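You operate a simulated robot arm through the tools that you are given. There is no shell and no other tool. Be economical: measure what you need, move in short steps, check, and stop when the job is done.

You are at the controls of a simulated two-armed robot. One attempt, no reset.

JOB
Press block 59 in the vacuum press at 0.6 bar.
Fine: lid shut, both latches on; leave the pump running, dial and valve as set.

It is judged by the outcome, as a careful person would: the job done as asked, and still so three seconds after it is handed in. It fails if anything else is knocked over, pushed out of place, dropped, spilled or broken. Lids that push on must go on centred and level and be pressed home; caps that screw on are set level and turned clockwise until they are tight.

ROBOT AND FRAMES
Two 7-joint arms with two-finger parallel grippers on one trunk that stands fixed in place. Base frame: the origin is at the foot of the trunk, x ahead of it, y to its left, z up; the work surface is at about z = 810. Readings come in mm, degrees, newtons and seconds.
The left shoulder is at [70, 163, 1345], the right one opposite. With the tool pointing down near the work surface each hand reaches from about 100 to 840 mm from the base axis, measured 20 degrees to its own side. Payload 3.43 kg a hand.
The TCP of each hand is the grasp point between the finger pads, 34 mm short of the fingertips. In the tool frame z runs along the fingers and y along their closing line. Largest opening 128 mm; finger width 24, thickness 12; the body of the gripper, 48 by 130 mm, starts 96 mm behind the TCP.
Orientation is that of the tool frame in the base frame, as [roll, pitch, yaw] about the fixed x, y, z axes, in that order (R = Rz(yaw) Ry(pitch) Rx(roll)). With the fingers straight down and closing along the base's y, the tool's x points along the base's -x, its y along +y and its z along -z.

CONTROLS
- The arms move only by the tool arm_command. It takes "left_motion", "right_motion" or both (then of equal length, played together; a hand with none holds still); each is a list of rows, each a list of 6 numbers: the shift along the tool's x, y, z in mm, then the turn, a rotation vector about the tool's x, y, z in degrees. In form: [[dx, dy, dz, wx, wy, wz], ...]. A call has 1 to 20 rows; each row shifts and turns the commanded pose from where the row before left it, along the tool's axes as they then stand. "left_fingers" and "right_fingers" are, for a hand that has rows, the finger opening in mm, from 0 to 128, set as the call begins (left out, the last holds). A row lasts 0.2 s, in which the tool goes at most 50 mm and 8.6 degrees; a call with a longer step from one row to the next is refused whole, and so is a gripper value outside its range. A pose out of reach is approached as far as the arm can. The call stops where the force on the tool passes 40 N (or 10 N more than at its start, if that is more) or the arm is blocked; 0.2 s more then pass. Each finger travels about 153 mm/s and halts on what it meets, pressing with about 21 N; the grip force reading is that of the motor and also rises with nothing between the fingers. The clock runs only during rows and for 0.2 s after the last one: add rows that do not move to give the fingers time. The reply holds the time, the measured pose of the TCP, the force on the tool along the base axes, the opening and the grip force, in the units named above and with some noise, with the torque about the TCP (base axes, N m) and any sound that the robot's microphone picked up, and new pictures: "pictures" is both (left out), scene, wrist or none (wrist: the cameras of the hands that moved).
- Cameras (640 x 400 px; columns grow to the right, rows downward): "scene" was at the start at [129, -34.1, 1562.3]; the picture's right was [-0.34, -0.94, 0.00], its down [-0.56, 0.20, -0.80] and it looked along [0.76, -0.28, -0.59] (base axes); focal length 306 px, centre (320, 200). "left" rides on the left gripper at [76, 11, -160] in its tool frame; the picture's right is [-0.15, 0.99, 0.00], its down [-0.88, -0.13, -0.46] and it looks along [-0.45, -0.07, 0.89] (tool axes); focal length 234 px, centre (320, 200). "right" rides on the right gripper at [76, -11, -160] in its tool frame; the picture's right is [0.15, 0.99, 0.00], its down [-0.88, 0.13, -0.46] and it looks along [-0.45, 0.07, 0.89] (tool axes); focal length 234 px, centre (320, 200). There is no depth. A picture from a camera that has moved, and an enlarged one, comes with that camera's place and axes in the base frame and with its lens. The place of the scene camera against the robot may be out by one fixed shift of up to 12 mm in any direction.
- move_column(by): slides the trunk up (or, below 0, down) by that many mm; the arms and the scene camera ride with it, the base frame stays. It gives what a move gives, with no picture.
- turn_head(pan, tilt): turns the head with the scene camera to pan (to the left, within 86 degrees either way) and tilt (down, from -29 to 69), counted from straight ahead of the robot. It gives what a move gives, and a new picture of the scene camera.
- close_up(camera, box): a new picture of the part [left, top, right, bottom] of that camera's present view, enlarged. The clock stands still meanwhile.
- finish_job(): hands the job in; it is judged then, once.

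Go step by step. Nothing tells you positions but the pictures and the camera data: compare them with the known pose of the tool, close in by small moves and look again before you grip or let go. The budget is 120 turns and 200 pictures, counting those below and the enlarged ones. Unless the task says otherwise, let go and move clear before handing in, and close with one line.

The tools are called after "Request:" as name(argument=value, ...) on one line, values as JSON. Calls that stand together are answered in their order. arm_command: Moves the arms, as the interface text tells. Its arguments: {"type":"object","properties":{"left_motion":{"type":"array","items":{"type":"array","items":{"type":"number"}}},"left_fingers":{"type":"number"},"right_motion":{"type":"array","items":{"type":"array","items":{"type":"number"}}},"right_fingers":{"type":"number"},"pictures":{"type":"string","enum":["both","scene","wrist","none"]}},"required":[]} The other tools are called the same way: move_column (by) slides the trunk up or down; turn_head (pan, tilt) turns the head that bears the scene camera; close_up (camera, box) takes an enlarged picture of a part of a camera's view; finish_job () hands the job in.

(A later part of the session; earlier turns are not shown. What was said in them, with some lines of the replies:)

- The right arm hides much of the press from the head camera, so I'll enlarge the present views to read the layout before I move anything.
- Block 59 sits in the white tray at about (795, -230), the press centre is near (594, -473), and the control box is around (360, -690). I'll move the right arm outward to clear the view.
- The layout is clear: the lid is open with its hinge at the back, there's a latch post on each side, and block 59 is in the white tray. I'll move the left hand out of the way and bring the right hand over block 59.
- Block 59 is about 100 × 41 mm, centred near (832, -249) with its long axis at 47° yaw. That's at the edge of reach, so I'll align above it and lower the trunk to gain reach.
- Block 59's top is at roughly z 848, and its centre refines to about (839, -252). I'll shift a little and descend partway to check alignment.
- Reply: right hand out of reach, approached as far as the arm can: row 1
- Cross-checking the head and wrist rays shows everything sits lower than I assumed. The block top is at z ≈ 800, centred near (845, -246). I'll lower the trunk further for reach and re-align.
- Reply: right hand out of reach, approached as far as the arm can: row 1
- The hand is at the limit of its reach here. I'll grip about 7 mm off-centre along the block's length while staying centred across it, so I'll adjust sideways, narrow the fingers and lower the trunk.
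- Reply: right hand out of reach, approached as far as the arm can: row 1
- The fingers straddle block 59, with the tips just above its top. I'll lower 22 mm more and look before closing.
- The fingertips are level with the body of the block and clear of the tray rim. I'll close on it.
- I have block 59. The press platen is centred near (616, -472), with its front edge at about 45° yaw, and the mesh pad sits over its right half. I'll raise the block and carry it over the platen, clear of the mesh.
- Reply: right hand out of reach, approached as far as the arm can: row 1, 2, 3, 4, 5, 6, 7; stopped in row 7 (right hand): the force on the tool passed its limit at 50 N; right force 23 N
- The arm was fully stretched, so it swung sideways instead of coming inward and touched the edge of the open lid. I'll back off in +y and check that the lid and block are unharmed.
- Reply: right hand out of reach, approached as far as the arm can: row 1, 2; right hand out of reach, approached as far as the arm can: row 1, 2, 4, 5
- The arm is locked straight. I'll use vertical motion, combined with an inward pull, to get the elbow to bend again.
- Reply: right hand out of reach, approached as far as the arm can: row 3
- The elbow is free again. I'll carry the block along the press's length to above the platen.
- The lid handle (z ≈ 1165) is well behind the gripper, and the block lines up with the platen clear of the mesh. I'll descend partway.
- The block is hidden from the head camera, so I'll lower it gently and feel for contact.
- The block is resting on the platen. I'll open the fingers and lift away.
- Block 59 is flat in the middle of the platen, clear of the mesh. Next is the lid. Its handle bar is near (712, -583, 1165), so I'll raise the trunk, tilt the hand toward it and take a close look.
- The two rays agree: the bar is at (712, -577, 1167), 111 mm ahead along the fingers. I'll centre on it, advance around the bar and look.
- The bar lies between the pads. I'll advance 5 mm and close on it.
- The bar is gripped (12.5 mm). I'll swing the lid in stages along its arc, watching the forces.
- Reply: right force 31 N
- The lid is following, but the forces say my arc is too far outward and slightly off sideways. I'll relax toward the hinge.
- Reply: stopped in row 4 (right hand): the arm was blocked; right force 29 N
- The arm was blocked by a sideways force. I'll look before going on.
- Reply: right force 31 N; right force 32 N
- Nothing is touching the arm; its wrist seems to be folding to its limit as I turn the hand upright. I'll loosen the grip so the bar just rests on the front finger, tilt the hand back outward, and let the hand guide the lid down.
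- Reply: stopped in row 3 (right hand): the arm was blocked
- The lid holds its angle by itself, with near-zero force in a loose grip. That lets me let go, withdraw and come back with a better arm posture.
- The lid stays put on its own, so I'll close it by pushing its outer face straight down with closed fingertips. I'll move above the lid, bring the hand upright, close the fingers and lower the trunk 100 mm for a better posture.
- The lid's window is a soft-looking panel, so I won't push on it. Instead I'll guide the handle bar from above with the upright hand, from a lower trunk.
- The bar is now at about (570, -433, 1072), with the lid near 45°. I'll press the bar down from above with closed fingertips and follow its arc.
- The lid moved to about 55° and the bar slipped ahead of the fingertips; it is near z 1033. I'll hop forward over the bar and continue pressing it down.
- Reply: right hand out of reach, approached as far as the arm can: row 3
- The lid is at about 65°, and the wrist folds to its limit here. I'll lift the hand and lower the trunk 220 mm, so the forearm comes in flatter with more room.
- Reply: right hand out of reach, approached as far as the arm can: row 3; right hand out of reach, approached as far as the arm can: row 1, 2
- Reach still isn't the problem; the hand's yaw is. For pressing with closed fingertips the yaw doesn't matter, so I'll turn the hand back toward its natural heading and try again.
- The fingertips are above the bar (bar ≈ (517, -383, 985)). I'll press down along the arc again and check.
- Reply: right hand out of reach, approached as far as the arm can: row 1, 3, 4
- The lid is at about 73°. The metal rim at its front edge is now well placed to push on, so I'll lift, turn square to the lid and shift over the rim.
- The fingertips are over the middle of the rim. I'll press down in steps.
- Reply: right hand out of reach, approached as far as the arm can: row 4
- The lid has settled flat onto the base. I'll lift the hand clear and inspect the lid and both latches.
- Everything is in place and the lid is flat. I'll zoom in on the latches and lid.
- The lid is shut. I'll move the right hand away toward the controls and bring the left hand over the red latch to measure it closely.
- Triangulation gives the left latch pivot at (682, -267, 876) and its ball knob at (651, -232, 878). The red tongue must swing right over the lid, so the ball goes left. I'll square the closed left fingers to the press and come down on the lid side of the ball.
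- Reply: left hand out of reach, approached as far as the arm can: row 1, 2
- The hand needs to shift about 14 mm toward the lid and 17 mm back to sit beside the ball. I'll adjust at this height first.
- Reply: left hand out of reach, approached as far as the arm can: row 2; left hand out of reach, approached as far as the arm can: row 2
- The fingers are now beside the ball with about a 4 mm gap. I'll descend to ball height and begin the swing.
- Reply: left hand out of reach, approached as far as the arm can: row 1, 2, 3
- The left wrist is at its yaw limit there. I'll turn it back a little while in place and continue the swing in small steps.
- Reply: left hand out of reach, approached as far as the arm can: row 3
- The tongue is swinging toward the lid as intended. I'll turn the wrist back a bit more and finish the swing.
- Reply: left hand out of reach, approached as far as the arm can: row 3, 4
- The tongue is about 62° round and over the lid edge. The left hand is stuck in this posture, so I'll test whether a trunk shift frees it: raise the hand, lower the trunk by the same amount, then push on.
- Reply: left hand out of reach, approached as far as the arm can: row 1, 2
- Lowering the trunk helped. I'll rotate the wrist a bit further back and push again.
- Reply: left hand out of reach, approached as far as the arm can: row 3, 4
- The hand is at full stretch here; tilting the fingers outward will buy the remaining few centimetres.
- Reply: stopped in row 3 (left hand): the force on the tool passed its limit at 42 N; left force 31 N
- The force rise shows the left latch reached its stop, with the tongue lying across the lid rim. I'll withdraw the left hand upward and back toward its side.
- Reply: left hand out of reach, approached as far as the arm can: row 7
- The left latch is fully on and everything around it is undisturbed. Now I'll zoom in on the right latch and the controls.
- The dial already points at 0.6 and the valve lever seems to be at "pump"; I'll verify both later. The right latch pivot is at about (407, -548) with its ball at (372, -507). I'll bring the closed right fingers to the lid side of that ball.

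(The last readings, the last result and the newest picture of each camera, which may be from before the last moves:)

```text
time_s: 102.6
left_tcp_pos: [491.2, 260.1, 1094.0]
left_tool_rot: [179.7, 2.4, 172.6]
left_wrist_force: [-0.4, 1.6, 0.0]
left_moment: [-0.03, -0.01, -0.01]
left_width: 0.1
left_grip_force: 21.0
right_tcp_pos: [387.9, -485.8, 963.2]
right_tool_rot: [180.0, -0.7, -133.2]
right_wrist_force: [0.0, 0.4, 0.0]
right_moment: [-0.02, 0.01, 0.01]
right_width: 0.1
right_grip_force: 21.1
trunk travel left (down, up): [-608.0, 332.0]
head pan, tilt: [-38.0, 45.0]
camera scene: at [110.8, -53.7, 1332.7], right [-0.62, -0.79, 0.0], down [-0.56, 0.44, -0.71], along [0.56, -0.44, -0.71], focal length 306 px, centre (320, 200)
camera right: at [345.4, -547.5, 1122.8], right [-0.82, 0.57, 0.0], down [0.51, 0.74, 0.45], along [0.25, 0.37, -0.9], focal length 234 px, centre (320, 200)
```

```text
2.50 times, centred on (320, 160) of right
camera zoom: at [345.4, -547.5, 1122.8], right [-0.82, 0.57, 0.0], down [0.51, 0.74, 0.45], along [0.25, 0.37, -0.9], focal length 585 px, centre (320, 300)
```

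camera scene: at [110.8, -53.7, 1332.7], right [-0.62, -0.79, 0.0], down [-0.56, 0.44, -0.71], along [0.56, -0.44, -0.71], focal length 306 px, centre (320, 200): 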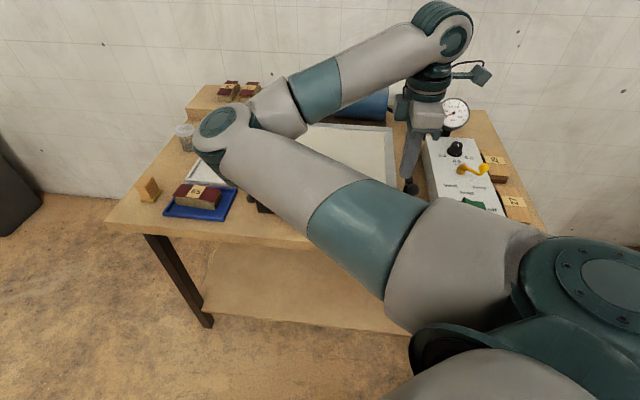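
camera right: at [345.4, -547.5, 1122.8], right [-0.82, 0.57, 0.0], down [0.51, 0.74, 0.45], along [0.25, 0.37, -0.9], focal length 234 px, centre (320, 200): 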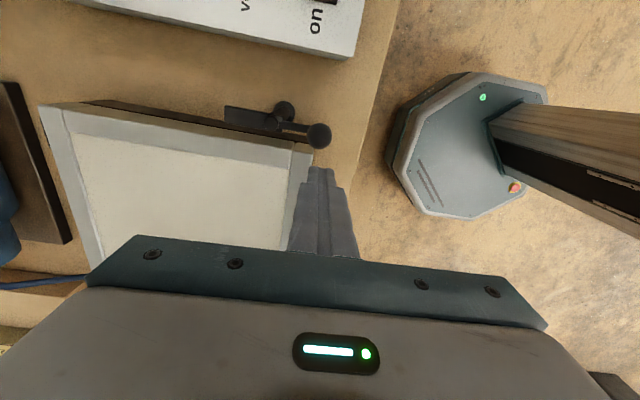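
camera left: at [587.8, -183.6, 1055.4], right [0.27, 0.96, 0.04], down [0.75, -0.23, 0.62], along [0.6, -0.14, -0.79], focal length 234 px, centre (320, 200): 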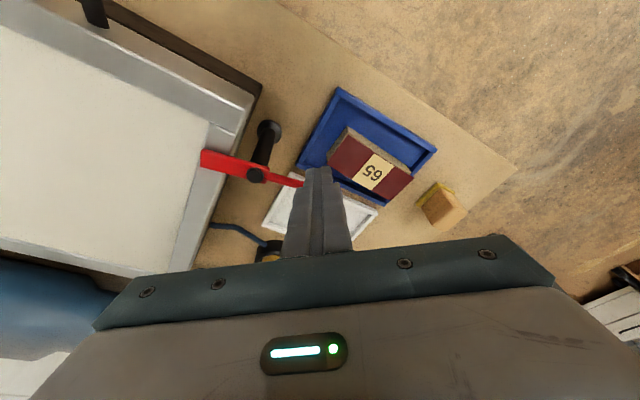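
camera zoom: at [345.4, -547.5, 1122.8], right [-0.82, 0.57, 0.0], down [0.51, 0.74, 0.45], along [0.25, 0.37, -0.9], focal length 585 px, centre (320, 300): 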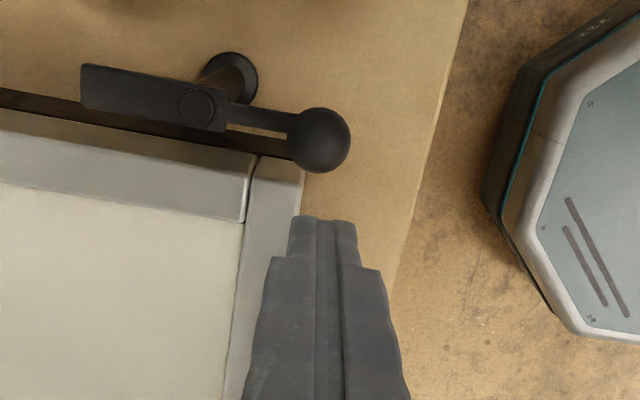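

Request:
arm_command(right_motion=[[-4, 0, 0, 0, 0, 0], [0, 0, 26, 0, 0, 0], [0, 0, 25, 0, 0, 0], [0, 0, 0, 0, 0, 0]], pictures="none")

Request:
arm_command(right_motion=[[6.1, -4.1, 0, 0, 0, 0], [15.5, 6.4, 0, 0, 0, 0], [16.8, 1.8, 0, 0, 0, 0], [0, 0, 0, 0, 0, 0]], pictures="wrist")

Request:
close_up(camera="right", box=[200, 60, 440, 240])

```text
time_s: 103.6
left_tcp_pos: [493.4, 259.4, 1096.1]
left_tool_rot: [179.7, 2.4, 172.7]
left_wrist_force: [0.4, -0.6, 0.3]
left_moment: [-0.01, 0.01, -0.02]
left_width: 0.0
left_grip_force: 20.5
right_tcp_pos: [390.9, -484.1, 912.7]
right_tool_rot: [-180.0, -0.7, -133.1]
right_wrist_force: [0.3, -0.3, 0.6]
right_moment: [0.0, -0.03, 0.03]
right_width: 0.0
right_grip_force: 21.2
trunk travel left (down, up): [-608.0, 332.0]
head pan, tilt: [-38.0, 45.0]
```

```text
time_s: 104.6
left_tcp_pos: [492.5, 259.3, 1095.6]
left_tool_rot: [179.7, 2.4, 172.6]
left_wrist_force: [-0.1, -0.3, 0.1]
left_moment: [0.01, 0.0, -0.01]
left_width: 0.3
left_grip_force: 20.8
right_tcp_pos: [361.1, -509.7, 912.1]
right_tool_rot: [-179.9, -0.6, -133.3]
right_wrist_force: [-0.9, 0.4, 0.7]
right_moment: [-0.03, 0.02, 0.01]
right_width: 0.0
right_grip_force: 20.4
trunk travel left (down, up): [-608.0, 332.0]
head pan, tilt: [-38.0, 45.0]
camera right: at [319.8, -571.0, 1072.3], right [-0.82, 0.57, 0.0], down [0.51, 0.74, 0.44], along [0.25, 0.37, -0.9], focal length 234 px, centre (320, 200)
```

right: 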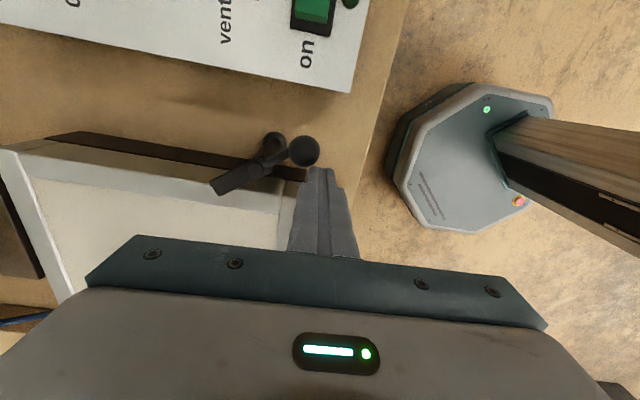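

```text
2.22 times, centred on (320, 150) of right
camera zoom: at [319.8, -571.0, 1072.3], right [-0.82, 0.57, 0.0], down [0.51, 0.74, 0.44], along [0.25, 0.37, -0.9], focal length 520 px, centre (320, 311)
```

zoom: 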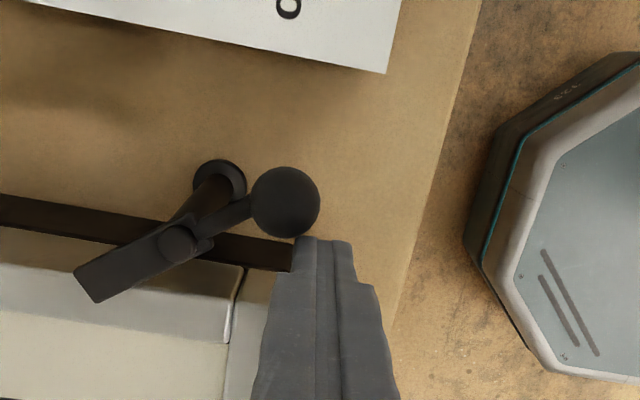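

The right latch is swinging smoothly. I'll continue around the arc.

Request:
arm_command(right_motion=[[16.6, -2.8, 0, 0, 0, 0], [15.1, -7.3, 0, 0, 0, 0], [11.9, -10.5, 0, 0, 0, 0], [0, 0, 0, 0, 0, 0]], pictures="wrist")

Request:
close_up(camera="right", box=[200, 60, 440, 240])

```text
time_s: 105.6
left_tcp_pos: [493.7, 259.4, 1094.0]
left_tool_rot: [179.7, 2.3, 172.7]
left_wrist_force: [-0.2, 0.6, -0.2]
left_moment: [0.0, -0.02, -0.02]
left_width: 0.2
left_grip_force: 21.0
right_tcp_pos: [347.8, -556.3, 912.9]
right_tool_rot: [-179.9, -0.8, -133.0]
right_wrist_force: [-0.4, 0.1, 0.4]
right_moment: [-0.01, 0.0, 0.03]
right_width: 0.0
right_grip_force: 21.5
trunk travel left (down, up): [-608.0, 332.0]
head pan, tilt: [-38.0, 45.0]
camera right: at [305.2, -618.0, 1073.0], right [-0.82, 0.57, 0.0], down [0.51, 0.74, 0.45], along [0.25, 0.37, -0.9], focal length 234 px, centre (320, 200)
```

right: 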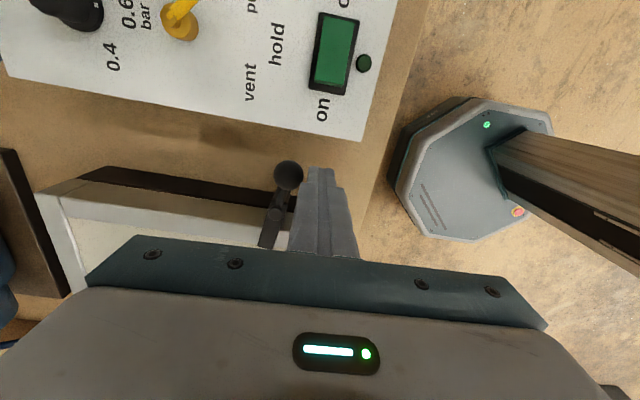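

```text
2.22 times, centred on (320, 150) of right
camera zoom: at [305.2, -618.0, 1073.0], right [-0.82, 0.57, 0.0], down [0.51, 0.74, 0.45], along [0.25, 0.37, -0.9], focal length 520 px, centre (320, 311)
```

zoom: 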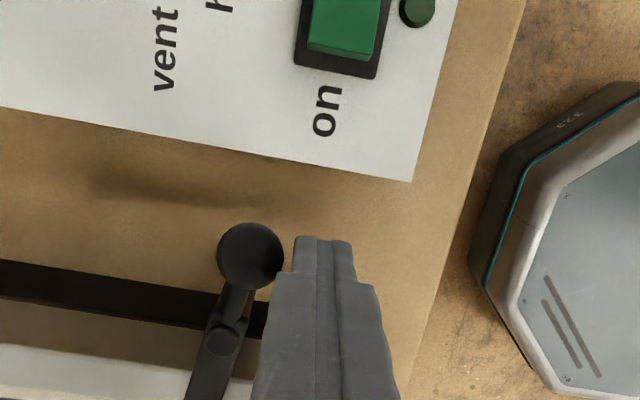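

Request:
arm_command(right_motion=[[3, -6, 0, 0, 0, 0], [1, -5, 0, 0, 0, 0], [0, -3, 0, 0, 0, 0], [0, 0, 0, 0, 0, 0]], pictures="wrist")

Request:
close_up(camera="right", box=[200, 60, 440, 240])

```text
time_s: 106.4
left_tcp_pos: [491.0, 259.9, 1095.6]
left_tool_rot: [179.8, 2.6, 172.8]
left_wrist_force: [0.0, 0.8, -0.4]
left_moment: [0.03, 0.0, 0.01]
left_width: 0.0
left_grip_force: 21.3
right_tcp_pos: [349.8, -562.2, 914.0]
right_tool_rot: [179.2, -0.4, -133.4]
right_wrist_force: [-13.0, 21.2, 6.5]
right_moment: [0.56, 0.31, 0.1]
right_width: 0.0
right_grip_force: 20.8
trunk travel left (down, up): [-608.0, 332.0]
head pan, tilt: [-38.0, 45.0]
stopped in row 3 (right hand): the force on the tool passed its limit at 44 N (the readings are from after the stop); the commanded pose is now the measured one
camera right: at [307.9, -625.4, 1072.6], right [-0.82, 0.57, 0.01], down [0.52, 0.73, 0.45], along [0.25, 0.38, -0.89], focal length 234 px, centre (320, 200)
```

right: 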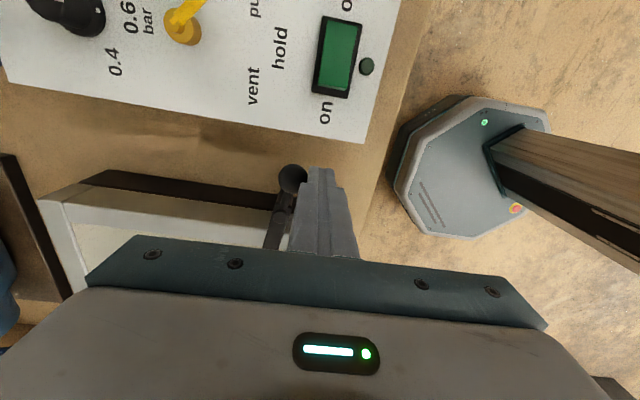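

```text
2.22 times, centred on (320, 150) of right
camera zoom: at [307.9, -625.4, 1072.6], right [-0.82, 0.57, 0.01], down [0.52, 0.73, 0.45], along [0.25, 0.38, -0.89], focal length 520 px, centre (320, 311)
```

zoom: 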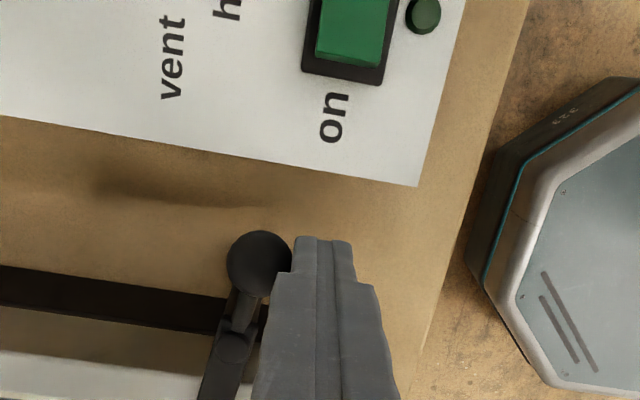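

The right latch hit its stop as well, so it's on. I'll back off, rise and look down at the control box.

Request:
arm_command(right_motion=[[0, 8, 0, 0, 0, 0], [0, 0, -45, 0, 0, 0], [0, 0, -45, 0, 0, 0], [0, 0, -45, 0, 0, 0], [0, 0, -45, 0, 0, 0], [0, 0, -45, 0, 0, 0], [30, -22, 0, 0, 0, 0], [30, -22, 0, 0, 0, 0], [20, -22, 0, 0, 0, 0], [0, 0, 0, 0, 0, 0]], pictures="both")

Request:
close_up(camera="right", box=[200, 0, 440, 200])

Request:
close_up(camera="scene", box=[200, 80, 500, 230])

```text
time_s: 108.6
left_tcp_pos: [493.2, 259.6, 1094.9]
left_tool_rot: [179.6, 2.4, 172.7]
left_wrist_force: [0.0, 0.1, -0.7]
left_moment: [0.03, -0.01, 0.03]
left_width: 0.0
left_grip_force: 21.2
right_tcp_pos: [340.5, -664.7, 1134.4]
right_tool_rot: [179.3, -0.5, -133.3]
right_wrist_force: [0.6, 0.4, -0.1]
right_moment: [0.0, 0.0, 0.0]
right_width: 0.1
right_grip_force: 21.3
trunk travel left (down, up): [-608.0, 332.0]
head pan, tilt: [-38.0, 45.0]
camera scene: at [111.3, -53.6, 1332.7], right [-0.62, -0.79, 0.0], down [-0.56, 0.44, -0.71], along [0.56, -0.44, -0.71], focal length 306 px, centre (320, 200)
camera right: at [299.7, -726.9, 1294.9], right [-0.82, 0.57, 0.01], down [0.52, 0.73, 0.45], along [0.25, 0.37, -0.89], focal length 234 px, centre (320, 200)
```

scene: 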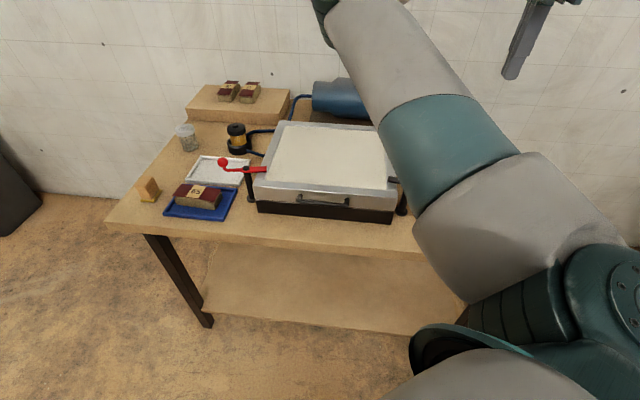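
right: 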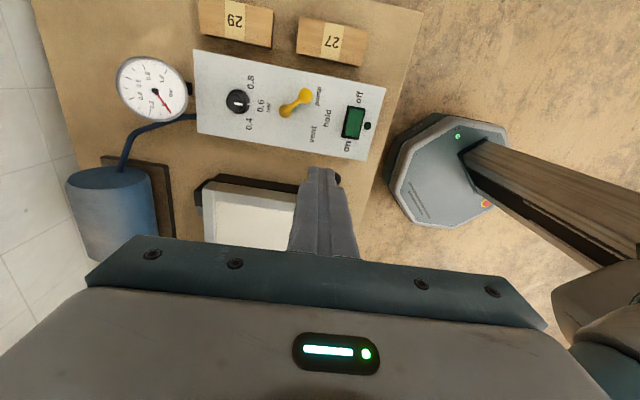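

```text
2.00 times, centred on (320, 100) of right
camera zoom: at [299.7, -726.9, 1294.9], right [-0.82, 0.57, 0.01], down [0.52, 0.73, 0.45], along [0.25, 0.37, -0.89], focal length 468 px, centre (320, 400)
```

zoom: 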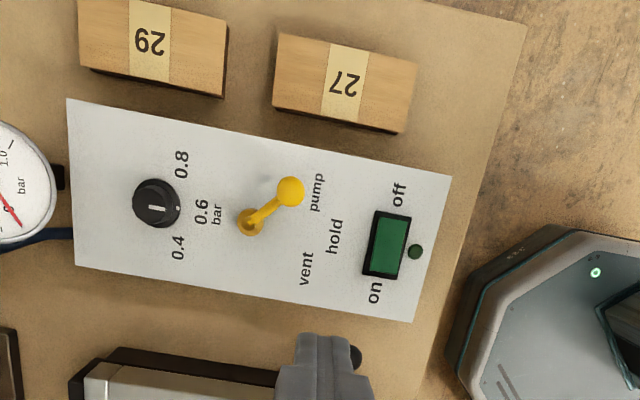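

```text
2.13 times, centred on (350, 155) of scene
camera zoom: at [111.3, -53.6, 1332.7], right [-0.62, -0.79, 0.0], down [-0.56, 0.44, -0.71], along [0.56, -0.44, -0.71], focal length 653 px, centre (256, 296)
```

zoom: 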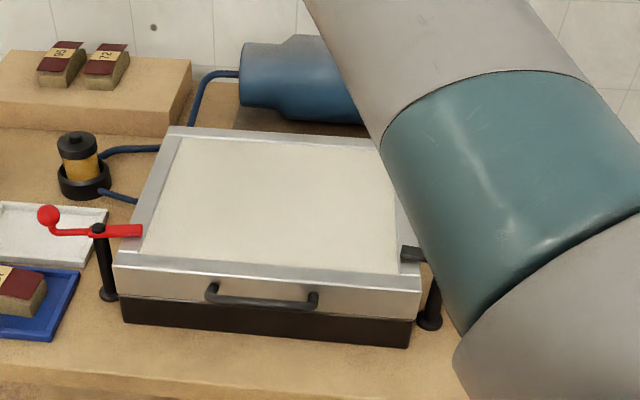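

Both tongues lie across the lid. I'll zoom in tightly on the dial and valve to confirm their settings.

Request:
close_up(camera="right", box=[215, 60, 285, 140])

Request:
close_up(camera="right", box=[265, 70, 395, 170])

Request:
close_up(camera="right", box=[110, 50, 200, 130])

```text
5.00 times, centred on (250, 100) of right
camera zoom: at [299.7, -726.9, 1294.9], right [-0.82, 0.57, 0.01], down [0.52, 0.73, 0.45], along [0.25, 0.37, -0.89], focal length 1171 px, centre (670, 700)
```

zoom: 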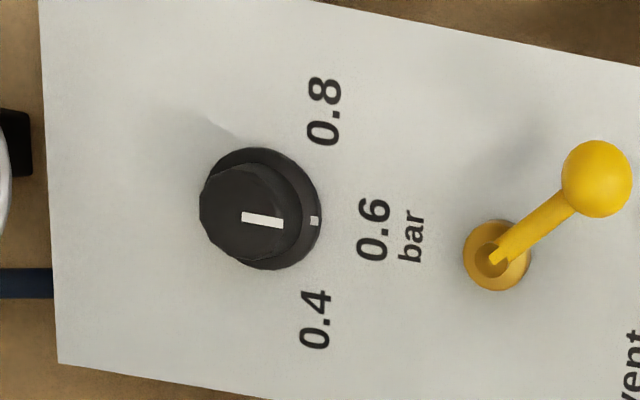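

```text
4.00 times, centred on (330, 120) of right
camera zoom: at [299.7, -726.9, 1294.9], right [-0.82, 0.57, 0.01], down [0.52, 0.73, 0.45], along [0.25, 0.37, -0.89], focal length 937 px, centre (280, 520)
```

zoom: 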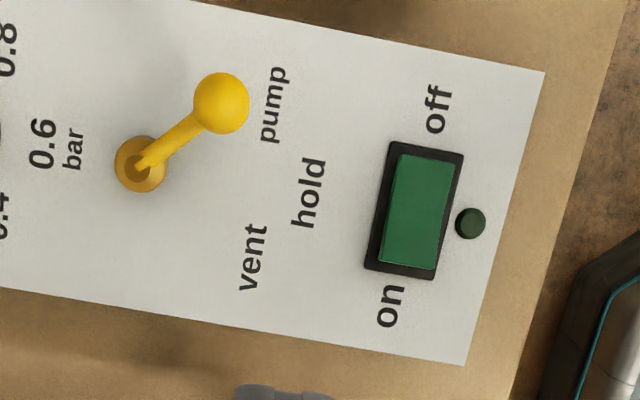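

```text
5.00 times, centred on (155, 90) of right
camera zoom: at [299.7, -726.9, 1294.9], right [-0.82, 0.57, 0.01], down [0.52, 0.73, 0.45], along [0.25, 0.37, -0.89], focal length 1171 px, centre (1145, 750)
```

zoom: 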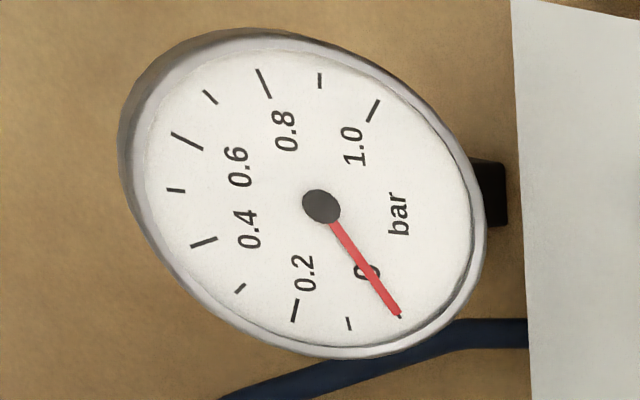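

The dial reads 0.6, the lever is at "pump", and the gauge is at 0. Only the switch remains off, with its lamp dark. I'll position the closed fingertips over the "on" end of the rocker.

Request:
arm_command(right_motion=[[-3, 32, 0, 0, 0, 0], [-3, 32, 0, 0, 0, 0], [0, 0, 40, 0.7, 0, 0], [0, 0, 40, 0, 0, 0], [0, 0, 40, 0, 0, 0], [0, 0, 40, 0, 0, 0], [0, 0, 35, 0, 0, 0], [0, 0, 0, 0, 0, 0]], pictures="wrist")

Request:
close_up(camera="right", box=[240, 80, 400, 240])

```text
time_s: 110.4
left_tcp_pos: [491.1, 258.7, 1093.9]
left_tool_rot: [179.7, 2.5, 172.8]
left_wrist_force: [1.1, 0.2, 0.0]
left_moment: [-0.03, -0.03, 0.0]
left_width: 0.0
left_grip_force: 20.8
right_tcp_pos: [296.8, -618.0, 941.0]
right_tool_rot: [-179.9, -0.5, -133.3]
right_wrist_force: [0.4, 0.5, 0.6]
right_moment: [0.03, -0.01, -0.01]
right_width: 0.1
right_grip_force: 20.8
trunk travel left (down, up): [-608.0, 332.0]
head pan, tilt: [-38.0, 45.0]
camera right: at [254.8, -678.3, 1100.8], right [-0.82, 0.57, 0.0], down [0.51, 0.73, 0.45], along [0.26, 0.37, -0.89], focal length 234 px, centre (320, 200)
```

right: 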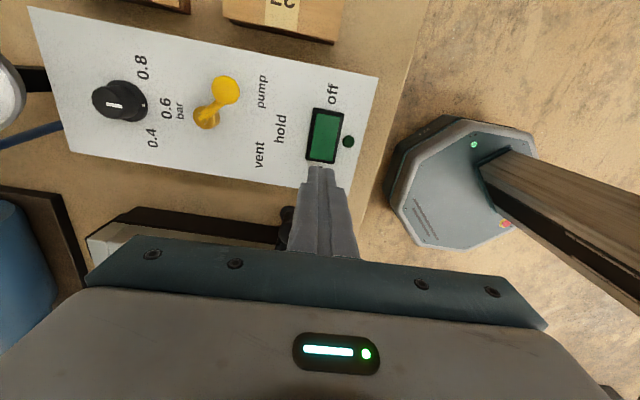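

```text
2.50 times, centred on (320, 160) of right
camera zoom: at [254.8, -678.3, 1100.8], right [-0.82, 0.57, 0.0], down [0.51, 0.73, 0.45], along [0.26, 0.37, -0.89], focal length 585 px, centre (320, 300)
```

zoom: 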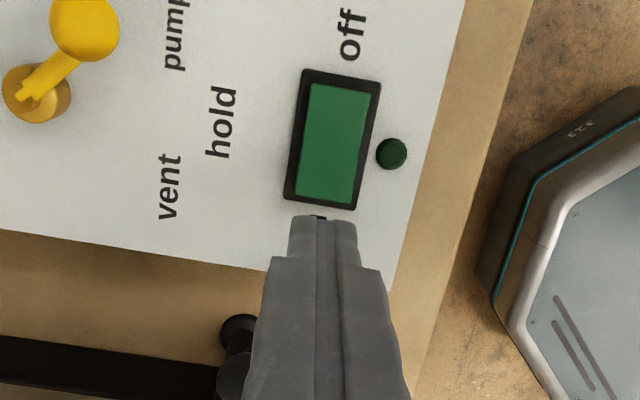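

Request:
arm_command(right_motion=[[-3, 2, 15, 0, 0, 0], [0, 0, 20, 0, 0, 0], [0, 0, 10, 0, 0, 0], [0, 0, 5, 0, 0, 0], [0, 0, 0, 0, 0, 0]], pictures="wrist")

Request:
close_up(camera="right", box=[260, 110, 380, 210])

```text
time_s: 111.6
left_tcp_pos: [492.1, 257.9, 1095.6]
left_tool_rot: [179.7, 2.4, 172.8]
left_wrist_force: [-0.4, -0.5, 0.4]
left_moment: [0.0, -0.03, -0.01]
left_width: 0.1
left_grip_force: 20.9
right_tcp_pos: [297.5, -612.5, 891.9]
right_tool_rot: [-179.8, -0.4, -133.2]
right_wrist_force: [0.0, -0.3, 0.9]
right_moment: [0.01, 0.03, -0.04]
right_width: 0.0
right_grip_force: 21.1
trunk travel left (down, up): [-608.0, 332.0]
head pan, tilt: [-38.0, 45.0]
camera right: at [255.0, -674.6, 1050.5], right [-0.82, 0.57, 0.0], down [0.51, 0.73, 0.45], along [0.26, 0.37, -0.89], focal length 234 px, centre (320, 200)
```

right: 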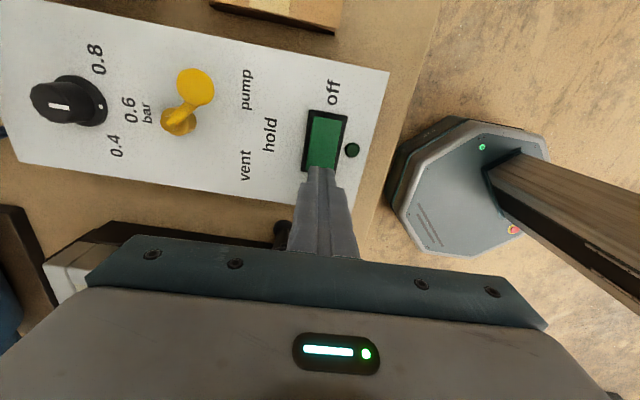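

```text
4.00 times, centred on (320, 160) of right
camera zoom: at [255.0, -674.6, 1050.5], right [-0.82, 0.57, 0.0], down [0.51, 0.73, 0.45], along [0.26, 0.37, -0.89], focal length 937 px, centre (320, 360)
```

zoom: 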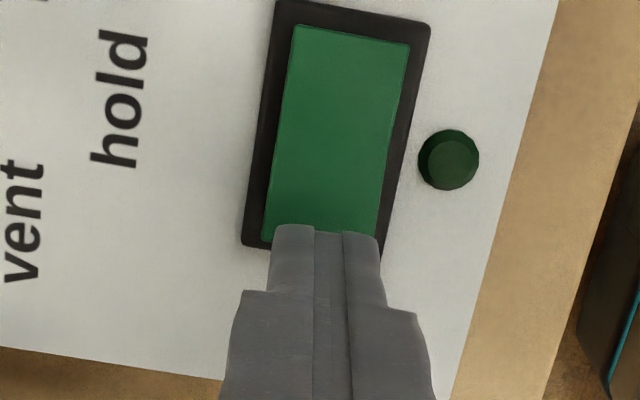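

Request:
arm_command(right_motion=[[0, 0, 4, 0, 0, 0], [0, 0, 4, 0, 0, 0], [0, 0, 4, 0, 0, 0], [0, 0, 0, 0, 0, 0]], pictures="none")

Request:
arm_command(right_motion=[[0, 0, 3, 0, 0, 0], [0, 0, 3, 0, 0, 0], [0, 0, 3, 0, 0, 0], [0, 0, 0, 0, 0, 0]], pictures="wrist")

Request:
close_up(camera="right", box=[260, 90, 380, 210])

```text
time_s: 112.6
left_tcp_pos: [491.2, 259.3, 1094.4]
left_tool_rot: [179.7, 2.4, 172.7]
left_wrist_force: [0.4, -0.1, 0.1]
left_moment: [-0.02, 0.01, -0.04]
left_width: 0.0
left_grip_force: 21.6
right_tcp_pos: [298.2, -612.7, 880.0]
right_tool_rot: [-180.0, -0.5, -133.2]
right_wrist_force: [4.1, 2.6, 4.0]
right_moment: [0.06, -0.11, -0.01]
right_width: 0.0
right_grip_force: 21.2
trunk travel left (down, up): [-608.0, 332.0]
head pan, tilt: [-38.0, 45.0]
```

```text
time_s: 113.6
left_tcp_pos: [490.5, 258.6, 1096.1]
left_tool_rot: [179.7, 2.4, 172.7]
left_wrist_force: [0.2, 1.1, -0.3]
left_moment: [-0.04, 0.02, 0.02]
left_width: 0.1
left_grip_force: 20.8
right_tcp_pos: [296.2, -614.2, 871.6]
right_tool_rot: [-179.6, -0.6, -133.3]
right_wrist_force: [-1.2, -5.3, 18.2]
right_moment: [-0.07, 0.05, -0.07]
right_width: 0.0
right_grip_force: 21.4
trunk travel left (down, up): [-608.0, 332.0]
head pan, tilt: [-38.0, 45.0]
heard: click
camera right: at [254.4, -674.4, 1031.8], right [-0.82, 0.57, 0.0], down [0.51, 0.73, 0.45], along [0.26, 0.36, -0.9], focal length 234 px, centre (320, 200)
```

right: 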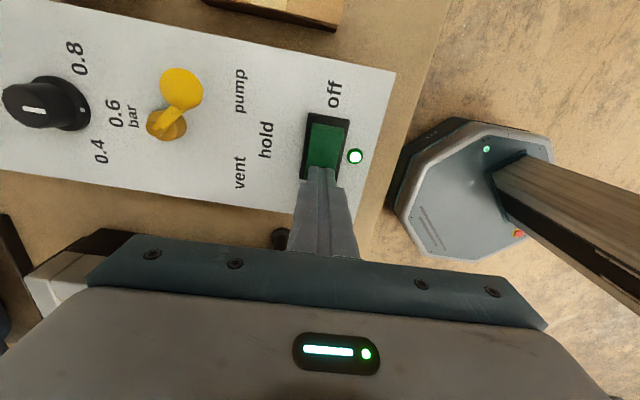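

```text
3.33 times, centred on (320, 150) of right
camera zoom: at [254.4, -674.4, 1031.8], right [-0.82, 0.57, 0.0], down [0.51, 0.73, 0.45], along [0.26, 0.36, -0.9], focal length 781 px, centre (320, 367)
```

zoom: 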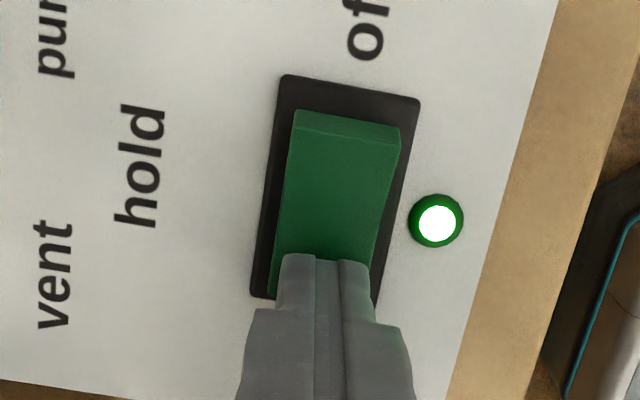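

The switch clicked and the lamp is lit, so the pump is on. I'll lift clear, give the pump time to draw down, and read the gauge.

Request:
arm_command(right_motion=[[0, 0, -30, 0, 0, 0], [0, 0, -45, 0, 0, 0], [0, 0, -45, 0, 0, 0], [0, 0, -45, 0, 0, 0], [0, 0, -45, 0, 0, 0], [3, -32, 0, 0, 0, 0], [3, -32, 0, 0, 0, 0], [0, 0, 0, 0, 0, 0], [0, 0, 0, 0, 0, 0], [0, 0, 0, 0, 0, 0], [0, 0, 0, 0, 0, 0], [0, 0, 0, 0, 0, 0], [0, 0, 0, 0, 0, 0], [0, 0, 0, 0, 0, 0], [0, 0, 0, 0, 0, 0], [0, 0, 0, 0, 0, 0], [0, 0, 0, 0, 0, 0], [0, 0, 0, 0, 0, 0], [0, 0, 0, 0, 0, 0], [0, 0, 0, 0, 0, 0]], pictures="both")

Request:
close_up(camera="right", box=[100, 20, 400, 200])

```text
time_s: 117.8
left_tcp_pos: [491.5, 259.0, 1095.5]
left_tool_rot: [179.7, 2.4, 172.7]
left_wrist_force: [0.3, -0.2, 0.3]
left_moment: [-0.02, 0.02, 0.01]
left_width: 0.1
left_grip_force: 20.8
right_tcp_pos: [341.1, -660.9, 1081.8]
right_tool_rot: [-179.9, -0.5, -133.2]
right_wrist_force: [-0.7, 0.4, -0.7]
right_moment: [-0.01, 0.04, -0.01]
right_width: 0.1
right_grip_force: 21.1
trunk travel left (down, up): [-608.0, 332.0]
head pan, tilt: [-38.0, 45.0]
camera scene: at [111.1, -54.1, 1332.7], right [-0.62, -0.79, 0.0], down [-0.56, 0.44, -0.71], along [0.56, -0.44, -0.71], focal length 306 px, centre (320, 200)
camera right: at [298.9, -722.3, 1241.8], right [-0.82, 0.57, 0.0], down [0.51, 0.73, 0.45], along [0.26, 0.37, -0.89], focal length 234 px, centre (320, 200)
```

scene: 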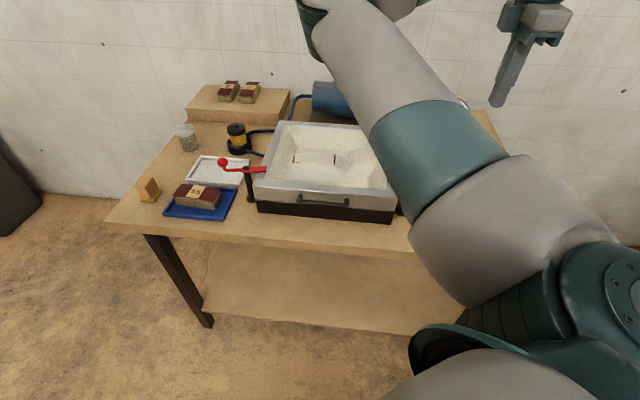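
right: 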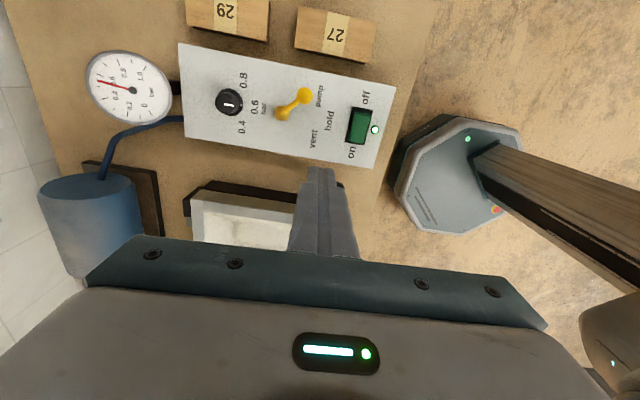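

```text
2.13 times, centred on (250, 110) of right
camera zoom: at [298.9, -722.3, 1241.8], right [-0.82, 0.57, 0.0], down [0.51, 0.73, 0.45], along [0.26, 0.37, -0.89], focal length 500 px, centre (469, 392)
```

zoom: 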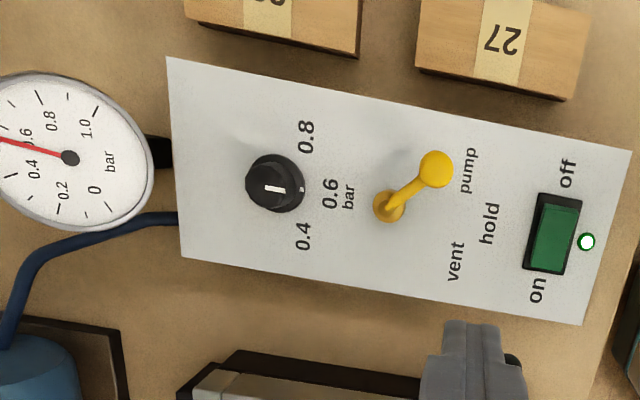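

The membrane is drawing down and the gauge is rising. I'll wait a few more seconds and read where it settles.

Request:
arm_command(right_motion=[[0, 0, -10, 0, 0, 0], [0, 0, 0, 0, 0, 0], [0, 0, 0, 0, 0, 0], [0, 0, 0, 0, 0, 0], [0, 0, 0, 0, 0, 0], [0, 0, 0, 0, 0, 0], [0, 0, 0, 0, 0, 0], [0, 0, 0, 0, 0, 0], [0, 0, 0, 0, 0, 0], [0, 0, 0, 0, 0, 0], [0, 0, 0, 0, 0, 0], [0, 0, 0, 0, 0, 0], [0, 0, 0, 0, 0, 0], [0, 0, 0, 0, 0, 0], [0, 0, 0, 0, 0, 0], [0, 0, 0, 0, 0, 0], [0, 0, 0, 0, 0, 0], [0, 0, 0, 0, 0, 0], [0, 0, 0, 0, 0, 0], [0, 0, 0, 0, 0, 0]], pictures="none")

Request:
close_up(camera="right", box=[80, 40, 190, 140])

Request:
close_up(camera="scene", box=[160, 80, 420, 230])

```text
time_s: 122.0
left_tcp_pos: [492.5, 259.0, 1094.4]
left_tool_rot: [179.7, 2.4, 172.7]
left_wrist_force: [-0.7, -0.6, 0.3]
left_moment: [0.02, -0.01, -0.02]
left_width: 0.0
left_grip_force: 20.7
right_tcp_pos: [341.0, -660.7, 1091.4]
right_tool_rot: [-179.9, -0.6, -133.3]
right_wrist_force: [0.0, 0.5, 0.2]
right_moment: [0.04, 0.02, 0.02]
right_width: 0.0
right_grip_force: 21.2
trunk travel left (down, up): [-608.0, 332.0]
head pan, tilt: [-38.0, 45.0]
```

```text
4.00 times, centred on (135, 90) of right
camera zoom: at [298.9, -722.2, 1251.0], right [-0.82, 0.57, 0.0], down [0.51, 0.73, 0.45], along [0.26, 0.37, -0.89], focal length 937 px, centre (1060, 640)
```

zoom: 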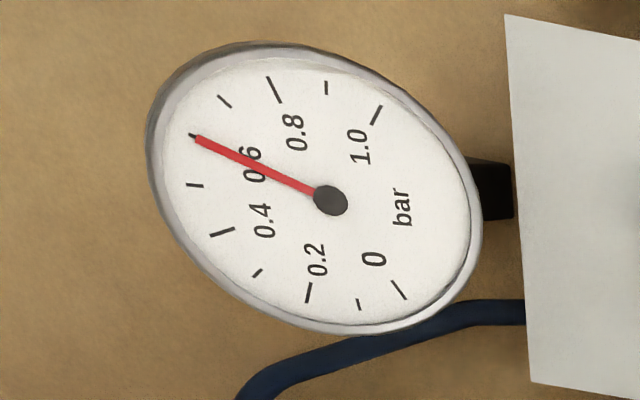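

```text
2.46 times, centred on (290, 155) of scene
camera zoom: at [111.1, -54.1, 1332.7], right [-0.62, -0.79, 0.0], down [-0.56, 0.44, -0.71], along [0.56, -0.44, -0.71], focal length 753 px, centre (394, 311)
```

zoom: 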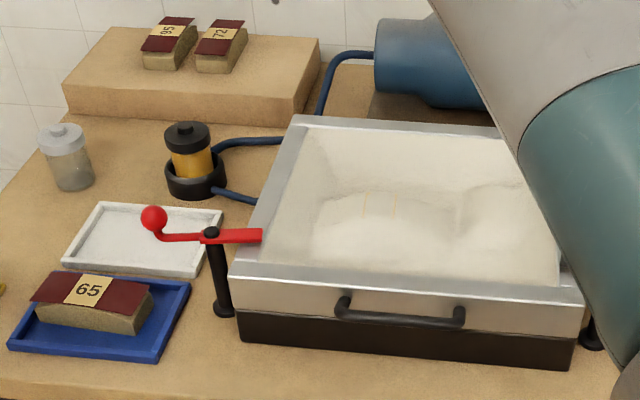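

The gauge sits exactly on 0.6 bar and the membrane is pulled down over block 59. The lid is shut, both latches are on, the pump is running, both hands are clear and nothing else is disturbed. I'm handing in now.

Request:
finish_job()

```text
The job is handed in.
```

Block 59 is under vacuum in the press at 0.6 bar, with the lid shut, both latches on and the pump running. The dial and valve were already at 0.6 and "pump", and I left them there.
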